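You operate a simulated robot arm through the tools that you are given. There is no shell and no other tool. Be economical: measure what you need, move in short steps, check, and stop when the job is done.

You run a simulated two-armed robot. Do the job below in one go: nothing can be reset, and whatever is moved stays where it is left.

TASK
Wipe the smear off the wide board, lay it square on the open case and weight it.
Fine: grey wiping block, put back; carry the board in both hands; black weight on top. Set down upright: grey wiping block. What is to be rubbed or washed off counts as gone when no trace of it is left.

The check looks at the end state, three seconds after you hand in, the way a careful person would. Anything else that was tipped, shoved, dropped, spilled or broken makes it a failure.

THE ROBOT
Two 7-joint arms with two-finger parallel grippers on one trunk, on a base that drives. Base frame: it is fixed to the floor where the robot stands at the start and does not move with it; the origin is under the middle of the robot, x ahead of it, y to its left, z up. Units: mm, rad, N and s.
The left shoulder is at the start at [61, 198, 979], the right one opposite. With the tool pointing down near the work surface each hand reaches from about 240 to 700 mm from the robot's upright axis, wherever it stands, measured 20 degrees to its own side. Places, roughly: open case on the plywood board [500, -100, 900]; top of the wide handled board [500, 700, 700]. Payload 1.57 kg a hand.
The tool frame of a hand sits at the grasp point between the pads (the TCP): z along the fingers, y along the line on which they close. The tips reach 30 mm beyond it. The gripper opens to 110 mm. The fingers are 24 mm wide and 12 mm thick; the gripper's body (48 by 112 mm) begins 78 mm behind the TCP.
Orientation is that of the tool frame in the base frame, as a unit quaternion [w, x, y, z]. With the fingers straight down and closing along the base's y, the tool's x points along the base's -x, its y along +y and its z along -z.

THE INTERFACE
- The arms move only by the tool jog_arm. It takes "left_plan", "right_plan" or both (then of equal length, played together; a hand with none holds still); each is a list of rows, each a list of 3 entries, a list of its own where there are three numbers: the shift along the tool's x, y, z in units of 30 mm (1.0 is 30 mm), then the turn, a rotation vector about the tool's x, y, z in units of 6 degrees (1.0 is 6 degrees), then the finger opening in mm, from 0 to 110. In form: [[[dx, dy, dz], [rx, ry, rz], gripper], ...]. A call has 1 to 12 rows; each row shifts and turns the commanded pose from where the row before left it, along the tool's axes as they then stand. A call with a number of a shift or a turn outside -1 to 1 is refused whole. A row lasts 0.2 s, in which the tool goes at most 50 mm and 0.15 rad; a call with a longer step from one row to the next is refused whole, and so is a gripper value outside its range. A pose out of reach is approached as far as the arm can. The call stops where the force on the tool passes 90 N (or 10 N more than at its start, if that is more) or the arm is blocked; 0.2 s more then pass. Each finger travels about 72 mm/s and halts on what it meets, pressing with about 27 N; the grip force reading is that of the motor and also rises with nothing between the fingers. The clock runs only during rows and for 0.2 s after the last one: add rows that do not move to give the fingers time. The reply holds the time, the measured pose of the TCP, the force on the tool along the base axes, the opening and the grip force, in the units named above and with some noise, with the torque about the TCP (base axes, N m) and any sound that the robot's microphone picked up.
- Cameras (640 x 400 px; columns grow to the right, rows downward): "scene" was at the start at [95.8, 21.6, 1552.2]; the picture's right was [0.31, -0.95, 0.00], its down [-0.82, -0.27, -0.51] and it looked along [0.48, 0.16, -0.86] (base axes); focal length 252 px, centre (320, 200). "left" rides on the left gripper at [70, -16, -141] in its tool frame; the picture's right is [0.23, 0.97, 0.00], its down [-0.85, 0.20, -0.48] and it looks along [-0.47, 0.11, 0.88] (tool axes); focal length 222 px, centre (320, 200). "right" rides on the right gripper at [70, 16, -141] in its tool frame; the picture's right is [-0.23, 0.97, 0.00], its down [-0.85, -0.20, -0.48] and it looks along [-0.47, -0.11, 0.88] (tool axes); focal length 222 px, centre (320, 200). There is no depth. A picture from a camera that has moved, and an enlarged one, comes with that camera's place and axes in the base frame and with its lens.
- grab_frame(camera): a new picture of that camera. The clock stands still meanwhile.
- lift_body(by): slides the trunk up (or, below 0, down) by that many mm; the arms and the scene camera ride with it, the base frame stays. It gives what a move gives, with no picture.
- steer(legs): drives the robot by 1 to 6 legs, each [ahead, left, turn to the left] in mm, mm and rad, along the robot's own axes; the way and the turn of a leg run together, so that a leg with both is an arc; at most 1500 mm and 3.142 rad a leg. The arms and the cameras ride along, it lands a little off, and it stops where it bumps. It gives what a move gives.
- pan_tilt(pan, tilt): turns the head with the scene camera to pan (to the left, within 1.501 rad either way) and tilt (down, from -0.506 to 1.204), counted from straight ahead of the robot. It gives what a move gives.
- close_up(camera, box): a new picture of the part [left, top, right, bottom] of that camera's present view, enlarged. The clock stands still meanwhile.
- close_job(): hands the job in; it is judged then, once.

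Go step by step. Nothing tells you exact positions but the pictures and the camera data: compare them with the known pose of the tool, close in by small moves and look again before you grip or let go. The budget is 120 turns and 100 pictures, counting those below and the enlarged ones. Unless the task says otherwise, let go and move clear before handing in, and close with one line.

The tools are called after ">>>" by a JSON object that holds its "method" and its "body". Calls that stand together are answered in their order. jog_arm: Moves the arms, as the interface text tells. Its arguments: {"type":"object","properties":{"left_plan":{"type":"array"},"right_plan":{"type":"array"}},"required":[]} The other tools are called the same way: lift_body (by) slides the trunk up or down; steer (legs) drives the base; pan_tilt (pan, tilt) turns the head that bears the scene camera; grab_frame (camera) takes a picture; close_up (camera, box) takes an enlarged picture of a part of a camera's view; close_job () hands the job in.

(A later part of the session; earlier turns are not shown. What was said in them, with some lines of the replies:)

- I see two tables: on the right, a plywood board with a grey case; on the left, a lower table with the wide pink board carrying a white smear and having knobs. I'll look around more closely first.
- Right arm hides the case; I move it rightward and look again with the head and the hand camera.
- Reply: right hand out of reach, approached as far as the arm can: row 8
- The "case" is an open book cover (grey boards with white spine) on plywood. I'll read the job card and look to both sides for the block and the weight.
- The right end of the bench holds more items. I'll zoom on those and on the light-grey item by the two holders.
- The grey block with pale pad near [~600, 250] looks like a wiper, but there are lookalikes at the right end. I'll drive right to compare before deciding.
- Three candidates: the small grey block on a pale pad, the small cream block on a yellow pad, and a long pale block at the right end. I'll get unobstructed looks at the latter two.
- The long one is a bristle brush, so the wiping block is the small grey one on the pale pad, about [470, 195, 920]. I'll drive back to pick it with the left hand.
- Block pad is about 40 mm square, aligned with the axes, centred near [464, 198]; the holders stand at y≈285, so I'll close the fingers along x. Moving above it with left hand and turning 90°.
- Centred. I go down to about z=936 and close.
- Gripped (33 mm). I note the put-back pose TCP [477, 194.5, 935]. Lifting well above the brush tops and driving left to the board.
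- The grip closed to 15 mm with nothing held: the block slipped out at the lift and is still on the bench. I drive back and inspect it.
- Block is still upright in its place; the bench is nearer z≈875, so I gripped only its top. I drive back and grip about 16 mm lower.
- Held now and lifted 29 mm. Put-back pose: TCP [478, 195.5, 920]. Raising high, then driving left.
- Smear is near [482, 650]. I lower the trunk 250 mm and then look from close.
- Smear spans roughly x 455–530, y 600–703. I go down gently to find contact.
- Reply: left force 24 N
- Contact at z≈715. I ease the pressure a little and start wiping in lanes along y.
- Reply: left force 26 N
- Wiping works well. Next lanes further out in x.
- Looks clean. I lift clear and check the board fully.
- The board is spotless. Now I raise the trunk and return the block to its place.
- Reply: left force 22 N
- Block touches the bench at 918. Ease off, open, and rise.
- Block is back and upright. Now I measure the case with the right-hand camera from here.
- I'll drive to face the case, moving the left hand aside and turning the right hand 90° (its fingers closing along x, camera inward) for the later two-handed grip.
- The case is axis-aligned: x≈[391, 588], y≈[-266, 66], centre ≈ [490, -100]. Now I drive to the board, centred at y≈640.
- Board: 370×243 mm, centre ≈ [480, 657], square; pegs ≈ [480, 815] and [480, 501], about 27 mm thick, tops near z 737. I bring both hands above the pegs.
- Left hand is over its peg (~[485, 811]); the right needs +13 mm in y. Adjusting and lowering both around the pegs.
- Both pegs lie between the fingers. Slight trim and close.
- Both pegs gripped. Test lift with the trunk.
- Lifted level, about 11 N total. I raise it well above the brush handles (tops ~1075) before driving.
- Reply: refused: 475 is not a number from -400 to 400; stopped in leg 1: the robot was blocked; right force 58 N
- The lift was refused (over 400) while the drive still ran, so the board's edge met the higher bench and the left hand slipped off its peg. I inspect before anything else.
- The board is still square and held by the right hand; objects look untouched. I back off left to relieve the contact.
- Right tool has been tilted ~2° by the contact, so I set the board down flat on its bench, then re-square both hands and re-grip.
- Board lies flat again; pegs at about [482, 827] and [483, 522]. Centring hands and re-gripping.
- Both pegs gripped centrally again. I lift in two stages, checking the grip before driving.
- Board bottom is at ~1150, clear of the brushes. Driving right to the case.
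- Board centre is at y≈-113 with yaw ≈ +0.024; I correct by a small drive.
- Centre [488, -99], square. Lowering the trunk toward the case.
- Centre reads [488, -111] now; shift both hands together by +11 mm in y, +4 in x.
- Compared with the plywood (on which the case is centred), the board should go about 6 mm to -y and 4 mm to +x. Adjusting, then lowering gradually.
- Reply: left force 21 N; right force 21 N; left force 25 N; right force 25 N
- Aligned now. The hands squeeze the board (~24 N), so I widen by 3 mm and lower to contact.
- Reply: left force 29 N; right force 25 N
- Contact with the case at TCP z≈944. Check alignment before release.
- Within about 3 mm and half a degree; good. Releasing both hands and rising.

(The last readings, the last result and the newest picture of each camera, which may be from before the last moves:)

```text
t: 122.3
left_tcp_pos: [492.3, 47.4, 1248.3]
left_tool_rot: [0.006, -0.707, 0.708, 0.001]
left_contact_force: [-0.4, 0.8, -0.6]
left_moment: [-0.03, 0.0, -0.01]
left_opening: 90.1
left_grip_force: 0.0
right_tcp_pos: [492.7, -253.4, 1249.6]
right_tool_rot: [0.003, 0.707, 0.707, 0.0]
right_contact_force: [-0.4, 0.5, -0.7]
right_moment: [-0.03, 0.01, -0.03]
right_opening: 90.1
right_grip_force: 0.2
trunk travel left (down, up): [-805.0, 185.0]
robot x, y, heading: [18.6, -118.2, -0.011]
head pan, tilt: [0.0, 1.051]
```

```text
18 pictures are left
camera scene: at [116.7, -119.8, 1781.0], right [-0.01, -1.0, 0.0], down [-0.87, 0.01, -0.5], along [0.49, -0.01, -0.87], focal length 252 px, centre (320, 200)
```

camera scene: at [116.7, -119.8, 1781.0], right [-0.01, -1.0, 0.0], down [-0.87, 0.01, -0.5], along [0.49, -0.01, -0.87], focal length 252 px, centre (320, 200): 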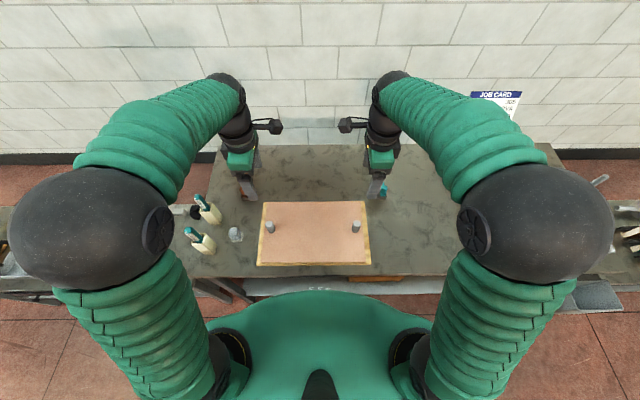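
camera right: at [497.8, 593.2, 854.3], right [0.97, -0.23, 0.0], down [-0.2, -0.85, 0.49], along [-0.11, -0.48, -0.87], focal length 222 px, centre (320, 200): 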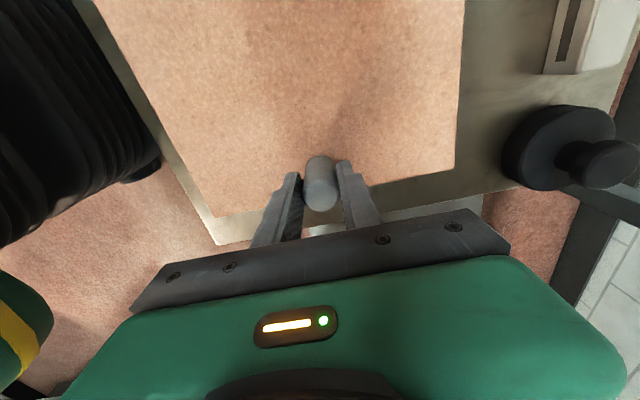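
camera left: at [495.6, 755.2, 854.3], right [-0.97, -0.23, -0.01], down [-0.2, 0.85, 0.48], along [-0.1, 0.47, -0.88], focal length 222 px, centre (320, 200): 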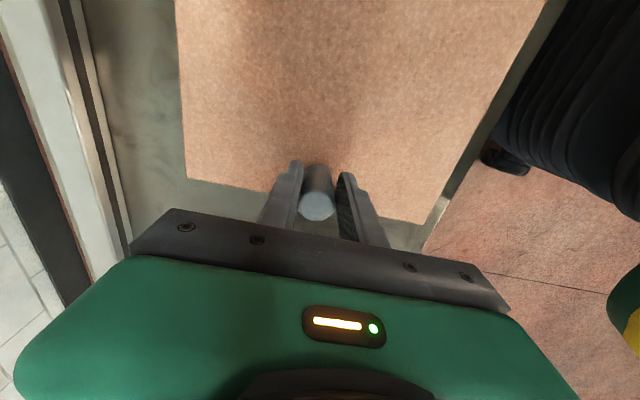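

Board is laid on the case. Next the weight at about [678, 490]; I'll fetch it with the right hand from robot y≈660.

>>> {"method": "jog_arm", "body": {"left_plan": [[[0, 1, -0.8], [0, 0, 0], 90], [[0, 1, -0.8], [0, 0, 0], 90], [[0, 1, -0.8], [0, 0, 0], 90], [[0, 1, -0.8], [0, 0, 0], 90]]}}

>>> {"method": "steer", "body": {"legs": [[0, 795, 0.012]]}}

>>> {"method": "lift_body", "body": {"by": -380}}

>>> {"method": "pan_tilt", "body": {"pan": -0.2, "tilt": 0.85}}

>>> {"method": "grab_frame", "body": {"camera": "scene"}}

>>> {"method": "grab_frame", "body": {"camera": "right"}}

```text
t: 123.3
left_tcp_pos: [366.3, 45.8, 1343.8]
left_tool_rot: [-0.008, 0.708, -0.707, 0.0]
left_contact_force: [-0.2, 0.7, -0.5]
left_moment: [-0.01, -0.01, -0.02]
left_opening: 90.0
left_grip_force: 0.0
right_tcp_pos: [490.6, -252.7, 1249.3]
right_tool_rot: [0.005, 0.706, 0.708, 0.001]
right_contact_force: [-0.2, 1.2, 0.1]
right_moment: [0.01, 0.02, 0.01]
right_opening: 89.9
right_grip_force: 0.1
trunk travel left (down, up): [-805.0, 185.0]
robot x, y, heading: [17.2, -119.0, -0.013]
head pan, tilt: [0.0, 1.051]
```

```text
t: 127.6
left_tcp_pos: [365.8, 853.4, 1343.7]
left_tool_rot: [-0.008, 0.715, -0.7, -0.001]
left_contact_force: [1.1, -0.5, -0.5]
left_moment: [0.03, 0.02, 0.02]
left_opening: 89.9
left_grip_force: 0.0
right_tcp_pos: [496.2, 557.9, 1249.2]
right_tool_rot: [0.003, 0.699, 0.715, 0.001]
right_contact_force: [-0.2, -0.6, 0.0]
right_moment: [-0.01, 0.03, 0.02]
right_opening: 90.1
right_grip_force: 0.1
trunk travel left (down, up): [-805.0, 185.0]
robot x, y, heading: [14.4, 686.4, 0.008]
head pan, tilt: [0.0, 1.051]
```

```text
t: 131.3
left_tcp_pos: [364.2, 857.9, 963.5]
left_tool_rot: [-0.007, 0.714, -0.7, -0.001]
left_contact_force: [-0.2, 0.0, -0.2]
left_moment: [0.04, -0.01, 0.02]
left_opening: 90.0
left_grip_force: 0.0
right_tcp_pos: [495.4, 560.2, 869.0]
right_tool_rot: [0.004, 0.699, 0.715, 0.0]
right_contact_force: [0.1, -0.4, 0.6]
right_moment: [-0.02, -0.02, 0.0]
right_opening: 89.9
right_grip_force: 0.2
trunk travel left (down, up): [-425.0, 565.0]
robot x, y, heading: [16.0, 688.6, 0.01]
head pan, tilt: [0.0, 1.051]
```

```text
t: 132.0
left_tcp_pos: [364.4, 857.3, 963.5]
left_tool_rot: [-0.007, 0.715, -0.699, -0.001]
left_contact_force: [0.0, 0.3, 0.3]
left_moment: [-0.01, -0.01, -0.01]
left_opening: 89.8
left_grip_force: 0.1
right_tcp_pos: [494.1, 560.9, 870.2]
right_tool_rot: [0.004, 0.699, 0.715, 0.0]
right_contact_force: [0.2, 0.2, 0.5]
right_moment: [0.02, -0.01, -0.02]
right_opening: 90.0
right_grip_force: 0.1
trunk travel left (down, up): [-425.0, 565.0]
robot x, y, heading: [17.7, 688.8, 0.014]
head pan, tilt: [-0.201, 0.85]
```

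```text
17 pictures are left
camera scene: at [126.0, 671.0, 1415.6], right [-0.19, -0.98, 0.0], down [-0.74, 0.14, -0.66], along [0.65, -0.12, -0.75], focal length 252 px, centre (320, 200)
```

scene: 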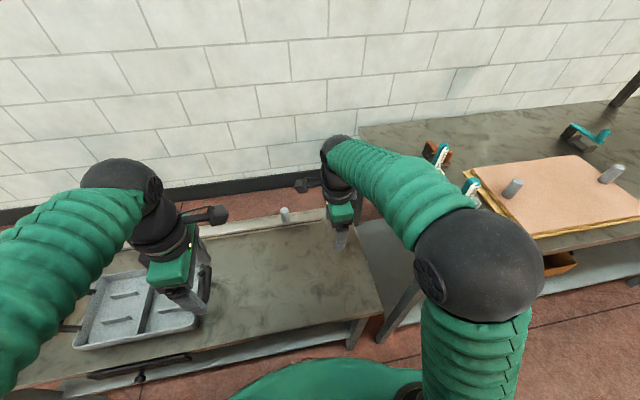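

```text
16 pictures are left
camera right: at [509.4, 632.5, 1010.2], right [0.98, -0.2, 0.01], down [-0.18, -0.86, 0.48], along [-0.09, -0.47, -0.88], focal length 222 px, centre (320, 200)
```

right: 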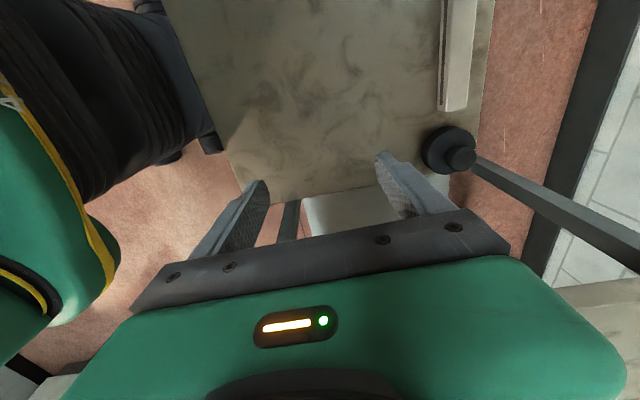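

Weight ≈ [684, 496], knob top near z 714. Moving the right hand above it.

>>> {"method": "jog_arm", "body": {"right_plan": [[[-0.335, 0.9, 0], [0, 0, 0], 100], [[-0.335, 0.9, 0], [0, 0, 0], 100], [[-0.335, 0.9, 0], [0, 0, 0], 100], [[-0.335, 0.9, 0], [0, 0, 0], 100], [[-0.335, 0.9, 0], [0, 0, 0], 100], [[-0.335, 0.9, 0], [0, 0, 0], 100], [[-0.335, 0.9, 0], [0, 0, 0], 100], [[0, 0, 0.8], [0, 0, 0], 100], [[0, 0, 0.8], [0, 0, 0], 100], [[0, 0, 0], [0, 0, 0], 100]]}}

>>> {"method": "grab_frame", "body": {"camera": "right"}}

```text
t: 134.2
left_tcp_pos: [364.9, 856.5, 963.2]
left_tool_rot: [-0.008, 0.714, -0.7, 0.001]
left_contact_force: [0.3, 0.4, 0.7]
left_moment: [0.0, -0.03, -0.02]
left_opening: 89.8
left_grip_force: 0.0
right_tcp_pos: [675.3, 492.4, 821.0]
right_tool_rot: [0.004, 0.699, 0.715, 0.0]
right_contact_force: [-0.8, -0.6, -0.5]
right_moment: [0.0, -0.04, -0.03]
right_opening: 100.1
right_grip_force: 0.1
right hand out of reach, approached as far as the arm can: row 7
trunk travel left (down, up): [-425.0, 565.0]
robot x, y, heading: [15.0, 688.0, 0.009]
head pan, tilt: [-0.201, 0.85]
```

```text
15 pictures are left
camera right: at [689.8, 563.8, 961.5], right [0.98, -0.2, 0.01], down [-0.18, -0.86, 0.48], along [-0.09, -0.47, -0.88], focal length 222 px, centre (320, 200)
```

right: 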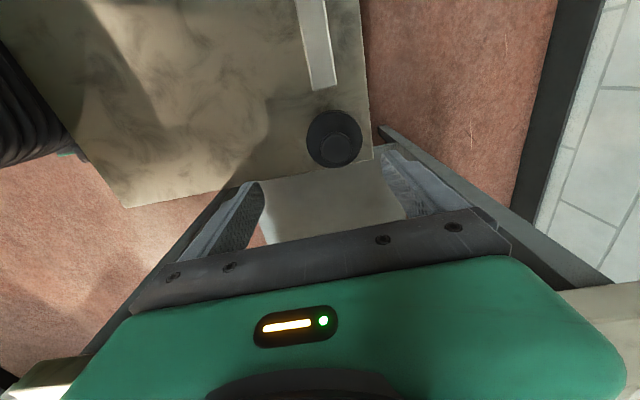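

Weight is at about [696, 493]; the arm is near its limit at this height. Lowering brings the wrist level with the shoulder, so I go down and further out.

>>> {"method": "jog_arm", "body": {"right_plan": [[[0, 0, 0.8], [0, 0, 0], 100], [[0, 0, 0.8], [0, 0, 0], 100], [[0.05, 0.35, 0], [0, 0, 0], 100], [[0, 0.35, 0], [0, 0, 0], 100], [[0, 0, 0], [0, 0, 0], 100]]}}

>>> {"method": "grab_frame", "body": {"camera": "right"}}

```text
t: 135.4
left_tcp_pos: [363.6, 856.9, 963.2]
left_tool_rot: [-0.007, 0.715, -0.699, -0.001]
left_contact_force: [0.0, -0.4, 0.2]
left_moment: [0.02, -0.04, -0.03]
left_opening: 90.2
left_grip_force: 0.1
right_tcp_pos: [696.5, 493.9, 773.1]
right_tool_rot: [0.004, 0.699, 0.715, -0.001]
right_contact_force: [-0.1, 0.1, 0.2]
right_moment: [-0.01, -0.02, 0.0]
right_opening: 100.2
right_grip_force: 0.1
trunk travel left (down, up): [-425.0, 565.0]
robot x, y, heading: [20.2, 686.6, 0.009]
head pan, tilt: [-0.201, 0.85]
```

```text
14 pictures are left
camera right: at [712.2, 566.0, 913.1], right [0.98, -0.2, 0.01], down [-0.18, -0.86, 0.48], along [-0.09, -0.47, -0.88], focal length 222 px, centre (320, 200)
```

right: 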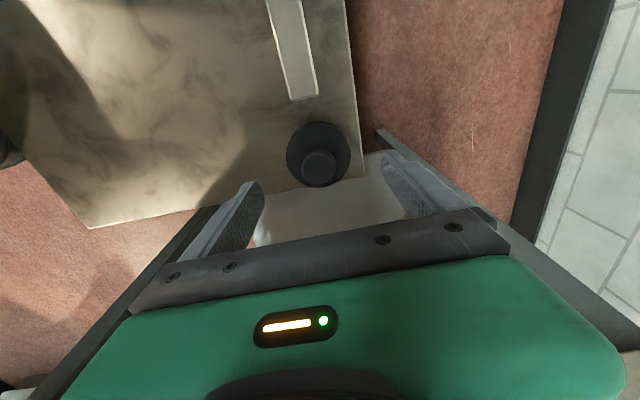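

Knob is aligned with the tool axis. Lowering to z≈716 and gripping.

>>> {"method": "jog_arm", "body": {"right_plan": [[[0, 0, 0.65], [0, 0, 0], 100], [[0, 0, 0.65], [0, 0, 0], 100], [[0, 0, 0.55], [0, 0, 0], 100], [[0, 0, 0], [0, 0, 0], 100]]}}

>>> {"method": "grab_frame", "body": {"camera": "right"}}

```text
t: 136.4
left_tcp_pos: [365.0, 856.4, 964.2]
left_tool_rot: [-0.007, 0.714, -0.7, 0.001]
left_contact_force: [0.2, 0.5, -0.2]
left_moment: [0.01, -0.01, 0.04]
left_opening: 90.0
left_grip_force: 0.1
right_tcp_pos: [697.1, 495.1, 716.7]
right_tool_rot: [0.004, 0.699, 0.715, 0.0]
right_contact_force: [-0.4, -0.1, -0.1]
right_moment: [0.0, 0.01, 0.01]
right_opening: 100.0
right_grip_force: 0.1
trunk travel left (down, up): [-425.0, 565.0]
robot x, y, heading: [17.3, 686.3, 0.012]
head pan, tilt: [-0.201, 0.85]
```

```text
13 pictures are left
camera right: at [712.6, 566.3, 857.9], right [0.98, -0.2, 0.01], down [-0.18, -0.86, 0.48], along [-0.09, -0.47, -0.88], focal length 222 px, centre (320, 200)
```

right: 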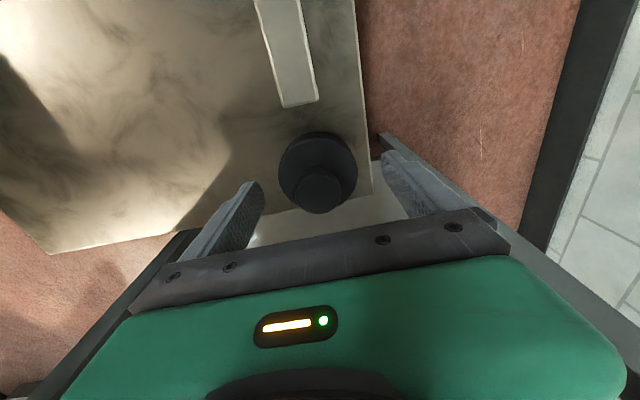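

>>> {"method": "jog_arm", "body": {"right_plan": [[[0, 0, 0.15], [0, 0, 0], 100], [[0, 0, 0], [0, 0, 0], 70], [[0, 0, 0], [0, 0, 0], 45], [[0, 0, 0], [0, 0, 0], 15], [[0, 0, 0], [0, 0, 0], 15], [[0, 0, 0], [0, 0, 0], 15], [[0, 0, -0.3], [0, 0, 0], 15], [[0, 0, -0.5], [0, 0, 0], 15]]}}

>>> {"method": "grab_frame", "body": {"camera": "right"}}

```text
t: 138.2
left_tcp_pos: [365.0, 854.7, 964.1]
left_tool_rot: [-0.006, 0.714, -0.7, -0.001]
left_contact_force: [0.2, 0.0, -0.3]
left_moment: [0.0, 0.0, 0.0]
left_opening: 90.0
left_grip_force: 0.1
right_tcp_pos: [700.9, 495.6, 735.4]
right_tool_rot: [0.003, 0.699, 0.715, -0.001]
right_contact_force: [0.8, -0.6, -9.1]
right_moment: [0.09, 0.01, -0.01]
right_opening: 37.2
right_grip_force: 27.0
trunk travel left (down, up): [-425.0, 565.0]
robot x, y, heading: [18.1, 690.1, 0.006]
head pan, tilt: [-0.201, 0.85]
```

```text
12 pictures are left
camera right: at [714.6, 566.9, 876.5], right [0.98, -0.2, 0.01], down [-0.18, -0.86, 0.48], along [-0.09, -0.47, -0.88], focal length 222 px, centre (320, 200)
```

right: 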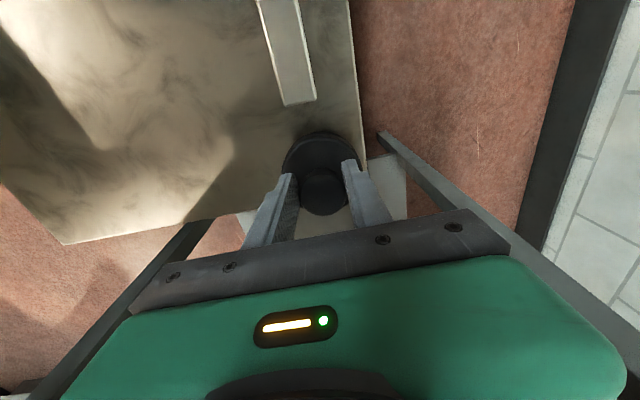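

Weight held (~9 N). Lifting with trunk, then pulling in and up with the arm.

>>> {"method": "lift_body", "body": {"by": 385}}

>>> {"method": "jog_arm", "body": {"right_plan": [[[0, -0.85, -0.4], [0, 0, 0], 15], [[0, -0.85, -0.4], [0, 0, 0], 15], [[0, -0.85, -0.4], [0, 0, 0], 15], [[0, -0.85, -0.4], [0, 0, 0], 15], [[0, -0.85, -0.4], [0, 0, 0], 15], [[0, -0.85, -0.4], [0, 0, 0], 15], [[0, -0.85, -0.4], [0, 0, 0], 15], [[0, -0.85, -0.4], [0, 0, 0], 15]]}}

```text
t: 141.9
left_tcp_pos: [366.8, 855.3, 1348.4]
left_tool_rot: [-0.007, 0.715, -0.7, -0.001]
left_contact_force: [0.1, 0.6, 0.2]
left_moment: [0.01, 0.03, 0.01]
left_opening: 90.4
left_grip_force: 0.1
right_tcp_pos: [702.7, 495.0, 1120.2]
right_tool_rot: [0.002, 0.699, 0.715, -0.001]
right_contact_force: [0.3, 0.2, -9.4]
right_moment: [0.1, 0.0, 0.0]
right_opening: 37.2
right_grip_force: 27.0
trunk travel left (down, up): [-810.0, 180.0]
robot x, y, heading: [18.6, 687.9, 0.012]
head pan, tilt: [-0.201, 0.85]
```

```text
t: 143.8
left_tcp_pos: [364.0, 855.1, 1348.5]
left_tool_rot: [-0.007, 0.714, -0.7, 0.001]
left_contact_force: [0.2, -0.3, 0.1]
left_moment: [-0.05, -0.01, -0.04]
left_opening: 89.7
left_grip_force: 0.0
right_tcp_pos: [493.5, 490.8, 1213.6]
right_tool_rot: [0.004, 0.699, 0.715, 0.001]
right_contact_force: [-0.8, -0.3, -7.8]
right_moment: [0.05, -0.02, 0.01]
right_opening: 37.4
right_grip_force: 26.6
trunk travel left (down, up): [-810.0, 180.0]
robot x, y, heading: [13.3, 686.2, 0.01]
head pan, tilt: [-0.201, 0.85]
```

>>> {"method": "steer", "body": {"legs": [[0, -606, -0.01]]}}

>>> {"method": "pan_tilt", "body": {"pan": -0.25, "tilt": 1.0}}

>>> {"method": "grab_frame", "body": {"camera": "right"}}

```text
t: 147.1
left_tcp_pos: [372.2, 269.1, 1347.8]
left_tool_rot: [-0.006, 0.714, -0.7, 0.001]
left_contact_force: [-0.1, -1.0, -0.2]
left_moment: [-0.05, 0.0, 0.0]
left_opening: 90.1
left_grip_force: 0.1
right_tcp_pos: [501.4, -95.8, 1213.0]
right_tool_rot: [0.005, 0.699, 0.715, -0.001]
right_contact_force: [0.5, -0.1, -9.2]
right_moment: [0.04, 0.0, -0.04]
right_opening: 37.3
right_grip_force: 27.2
trunk travel left (down, up): [-810.0, 180.0]
robot x, y, heading: [23.4, 93.3, 0.004]
head pan, tilt: [-0.201, 0.85]
```

```text
t: 147.8
left_tcp_pos: [370.8, 265.6, 1347.8]
left_tool_rot: [-0.006, 0.714, -0.7, -0.001]
left_contact_force: [1.0, 0.0, -0.7]
left_moment: [0.01, 0.0, 0.0]
left_opening: 90.1
left_grip_force: 0.1
right_tcp_pos: [500.6, -99.3, 1213.2]
right_tool_rot: [0.003, 0.699, 0.715, 0.0]
right_contact_force: [0.2, 0.0, -8.8]
right_moment: [0.06, 0.01, 0.02]
right_opening: 37.3
right_grip_force: 27.2
trunk travel left (down, up): [-810.0, 180.0]
robot x, y, heading: [24.7, 97.6, 0.012]
head pan, tilt: [-0.25, 1.0]
```

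```text
11 pictures are left
camera right: at [514.7, -28.0, 1354.3], right [0.98, -0.2, 0.01], down [-0.18, -0.86, 0.48], along [-0.09, -0.47, -0.88], focal length 222 px, centre (320, 200)
```

right: 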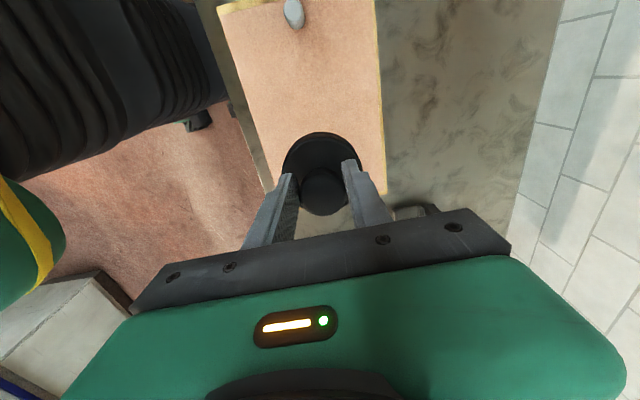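

Over the board. I shift -10 mm in x and lower the right arm to z≈970.

>>> {"method": "jog_arm", "body": {"right_plan": [[[0, -0.35, 0.5], [0, 0, 0], 15], [[0, 0, 0.95], [0, 0, 0], 15], [[0, 0, 0.95], [0, 0, 0], 15], [[0, 0, 0.95], [0, 0, 0], 15], [[0, 0, 0.95], [0, 0, 0], 15], [[0, 0, 0.95], [0, 0, 0], 15], [[0, 0, 0.95], [0, 0, 0], 15], [[0, 0, 0.95], [0, 0, 0], 15], [[0, 0, 0.8], [0, 0, 0], 15]]}}

>>> {"method": "grab_frame", "body": {"camera": "scene"}}

```text
t: 149.8
left_tcp_pos: [370.8, 264.3, 1348.7]
left_tool_rot: [-0.007, 0.714, -0.7, -0.001]
left_contact_force: [0.2, 0.2, 0.7]
left_moment: [0.0, -0.03, 0.0]
left_opening: 90.2
left_grip_force: 0.0
right_tcp_pos: [489.3, -103.4, 974.8]
right_tool_rot: [0.004, 0.699, 0.715, 0.0]
right_contact_force: [0.0, 0.8, -8.6]
right_moment: [0.08, -0.02, -0.03]
right_opening: 37.5
right_grip_force: 27.1
trunk travel left (down, up): [-810.0, 180.0]
robot x, y, heading: [23.4, 96.3, 0.004]
head pan, tilt: [-0.25, 1.0]
```

```text
10 pictures are left
camera scene: at [126.7, 76.7, 1789.3], right [-0.24, -0.97, 0.0], down [-0.82, 0.2, -0.54], along [0.52, -0.13, -0.84], focal length 252 px, centre (320, 200)
```

scene: 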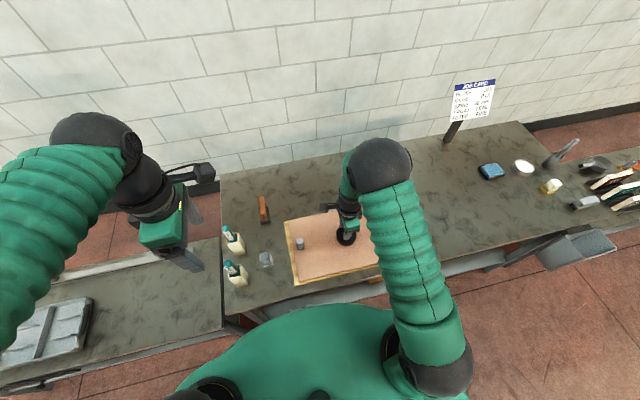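

Good. Lowering in small steps to contact (~955).

>>> {"method": "jog_arm", "body": {"right_plan": [[[0, 0, 0.3], [0, 0, 0], 15], [[0, 0, 0.15], [0, 0, 0], 15]]}}

>>> {"method": "jog_arm", "body": {"right_plan": [[[0, 0, 0.1], [0, 0, 0], 15]]}}

>>> {"method": "jog_arm", "body": {"right_plan": [[[0, 0, 0.1], [0, 0, 0], 15]]}}

```text
t: 150.4
left_tcp_pos: [370.2, 264.5, 1347.5]
left_tool_rot: [-0.007, 0.713, -0.701, -0.001]
left_contact_force: [-0.1, -0.6, 0.1]
left_moment: [0.01, 0.02, 0.02]
left_opening: 89.7
left_grip_force: 0.1
right_tcp_pos: [489.8, -101.4, 960.4]
right_tool_rot: [0.003, 0.699, 0.715, -0.001]
right_contact_force: [-0.5, 0.6, -10.0]
right_moment: [0.12, 0.01, 0.01]
right_opening: 37.2
right_grip_force: 27.4
trunk travel left (down, up): [-810.0, 180.0]
robot x, y, heading: [21.2, 95.1, 0.013]
head pan, tilt: [-0.25, 1.0]
```

```text
t: 150.8
left_tcp_pos: [370.0, 263.4, 1350.2]
left_tool_rot: [-0.007, 0.714, -0.7, -0.001]
left_contact_force: [1.0, -0.6, 0.3]
left_moment: [0.02, 0.0, 0.0]
left_opening: 90.2
left_grip_force: 0.1
right_tcp_pos: [489.4, -102.4, 959.4]
right_tool_rot: [0.004, 0.699, 0.715, 0.001]
right_contact_force: [-0.4, -0.4, -3.5]
right_moment: [-0.15, 0.08, -0.03]
right_opening: 37.2
right_grip_force: 26.8
trunk travel left (down, up): [-810.0, 180.0]
robot x, y, heading: [20.9, 97.0, 0.009]
head pan, tilt: [-0.25, 1.0]
```

```text
t: 151.2
left_tcp_pos: [367.1, 264.8, 1349.5]
left_tool_rot: [-0.008, 0.714, -0.7, 0.001]
left_contact_force: [0.0, 1.0, 0.2]
left_moment: [-0.01, 0.01, -0.03]
left_opening: 90.0
left_grip_force: 0.1
right_tcp_pos: [488.3, -103.1, 960.1]
right_tool_rot: [0.007, 0.699, 0.715, 0.002]
right_contact_force: [1.5, -2.2, 23.0]
right_moment: [-0.31, -0.06, 0.03]
right_opening: 37.5
right_grip_force: 27.0
trunk travel left (down, up): [-810.0, 180.0]
robot x, y, heading: [24.3, 96.9, 0.003]
head pan, tilt: [-0.25, 1.0]
```

Weight stands on the board. Easing pressure, releasing and rising straight up.

>>> {"method": "jog_arm", "body": {"right_plan": [[[0, 0, -0.11], [0, 0, 0], 15], [[0, 0, 0], [0, 0, 0], 45], [[0, 0, 0], [0, 0, 0], 70], [[0, 0, 0], [0, 0, 0], 95], [[0, 0, 0], [0, 0, 0], 95], [[0, 0, -0.5], [0, 0, 0], 95], [[0, 0, -1], [0, 0, 0], 95], [[0, 0, -1], [0, 0, 0], 95], [[0, 0, -1], [0, 0, 0], 95], [[0, 0, -1], [0, 0, 0], 95], [[0, 0, -1], [0, 0, 0], 95], [[0, 0, -1], [0, 0, 0], 95]]}}

>>> {"method": "jog_arm", "body": {"right_plan": [[[-0.8, 0, -0.5], [0, 0, 0], 95], [[-1, 0, -0.5], [0, 0, 0], 95], [[-1, 0, -0.5], [0, 0, 0], 95], [[-1, 0, 0], [0, 0, 0], 95], [[-1, 0, 0], [0, 0, 0], 95]]}}

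>>> {"method": "grab_frame", "body": {"camera": "scene"}}

```text
t: 153.8
left_tcp_pos: [369.5, 264.0, 1349.3]
left_tool_rot: [-0.007, 0.714, -0.7, 0.0]
left_contact_force: [0.7, -0.8, 0.6]
left_moment: [0.0, -0.02, 0.01]
left_opening: 90.0
left_grip_force: 0.1
right_tcp_pos: [488.8, -101.9, 1154.2]
right_tool_rot: [0.004, 0.699, 0.715, 0.001]
right_contact_force: [-0.5, -0.3, 0.9]
right_moment: [0.03, -0.03, 0.06]
right_opening: 95.0
right_grip_force: 0.0
trunk travel left (down, up): [-810.0, 180.0]
robot x, y, heading: [20.6, 96.0, 0.009]
head pan, tilt: [-0.25, 1.0]
```

```text
t: 155.0
left_tcp_pos: [369.6, 262.3, 1349.9]
left_tool_rot: [-0.008, 0.713, -0.701, -0.001]
left_contact_force: [-0.1, 0.7, 0.2]
left_moment: [0.02, 0.01, 0.0]
left_opening: 90.1
left_grip_force: 0.0
right_tcp_pos: [493.6, -247.2, 1199.5]
right_tool_rot: [0.003, 0.7, 0.715, 0.0]
right_contact_force: [-0.4, -0.5, -0.3]
right_moment: [-0.01, -0.01, -0.03]
right_opening: 94.9
right_grip_force: 0.1
trunk travel left (down, up): [-810.0, 180.0]
robot x, y, heading: [22.0, 95.7, 0.008]
head pan, tilt: [-0.25, 1.0]
```

```text
9 pictures are left
camera scene: at [123.9, 75.2, 1789.5], right [-0.24, -0.97, 0.0], down [-0.82, 0.2, -0.54], along [0.52, -0.13, -0.84], focal length 252 px, centre (320, 200)
```

scene: 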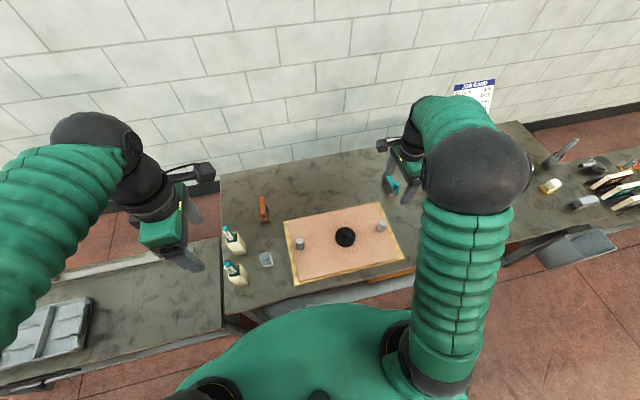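

>>> {"method": "close_up", "body": {"camera": "scene", "box": [210, 180, 420, 310]}}

>>> {"method": "close_up", "body": {"camera": "right", "box": [120, 0, 520, 240]}}

```text
3.05 times, centred on (315, 245) of scene
camera zoom: at [123.9, 75.2, 1789.5], right [-0.24, -0.97, 0.0], down [-0.82, 0.2, -0.54], along [0.52, -0.13, -0.84], focal length 767 px, centre (335, 63)
```

zoom: 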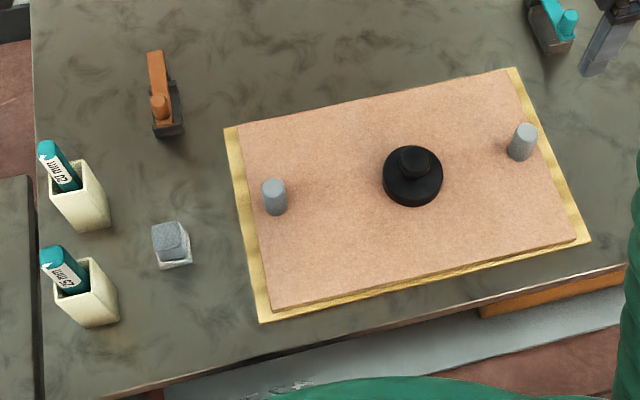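

```text
1.60 times, centred on (320, 120) of right
camera zoom: at [507.9, -175.6, 1340.7], right [0.98, -0.2, 0.01], down [-0.18, -0.86, 0.48], along [-0.09, -0.47, -0.88], focal length 355 px, centre (320, 328)
```

zoom: 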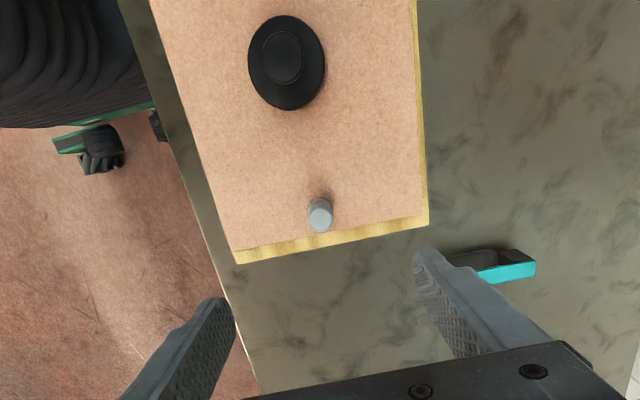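

Everything is in place: the board is clean and lies square on the case with the black weight near its centre. The wiping block is back upright in its place and the hands are clear.

>>> {"method": "close_job", "body": {}}

```text
The job is handed in.
```

The board is wiped clean and lies square on the open case (within about 3 mm and half a degree), with the black weight near its centre and the grey wiping block back upright in its place. On the first carry I drove without lifting: the right side bumped the higher bench and the left hand slipped off its peg, dropping that end about 30 mm. I set the board flat, re-gripped and carried it over in both hands; nothing else looked moved afterwards.
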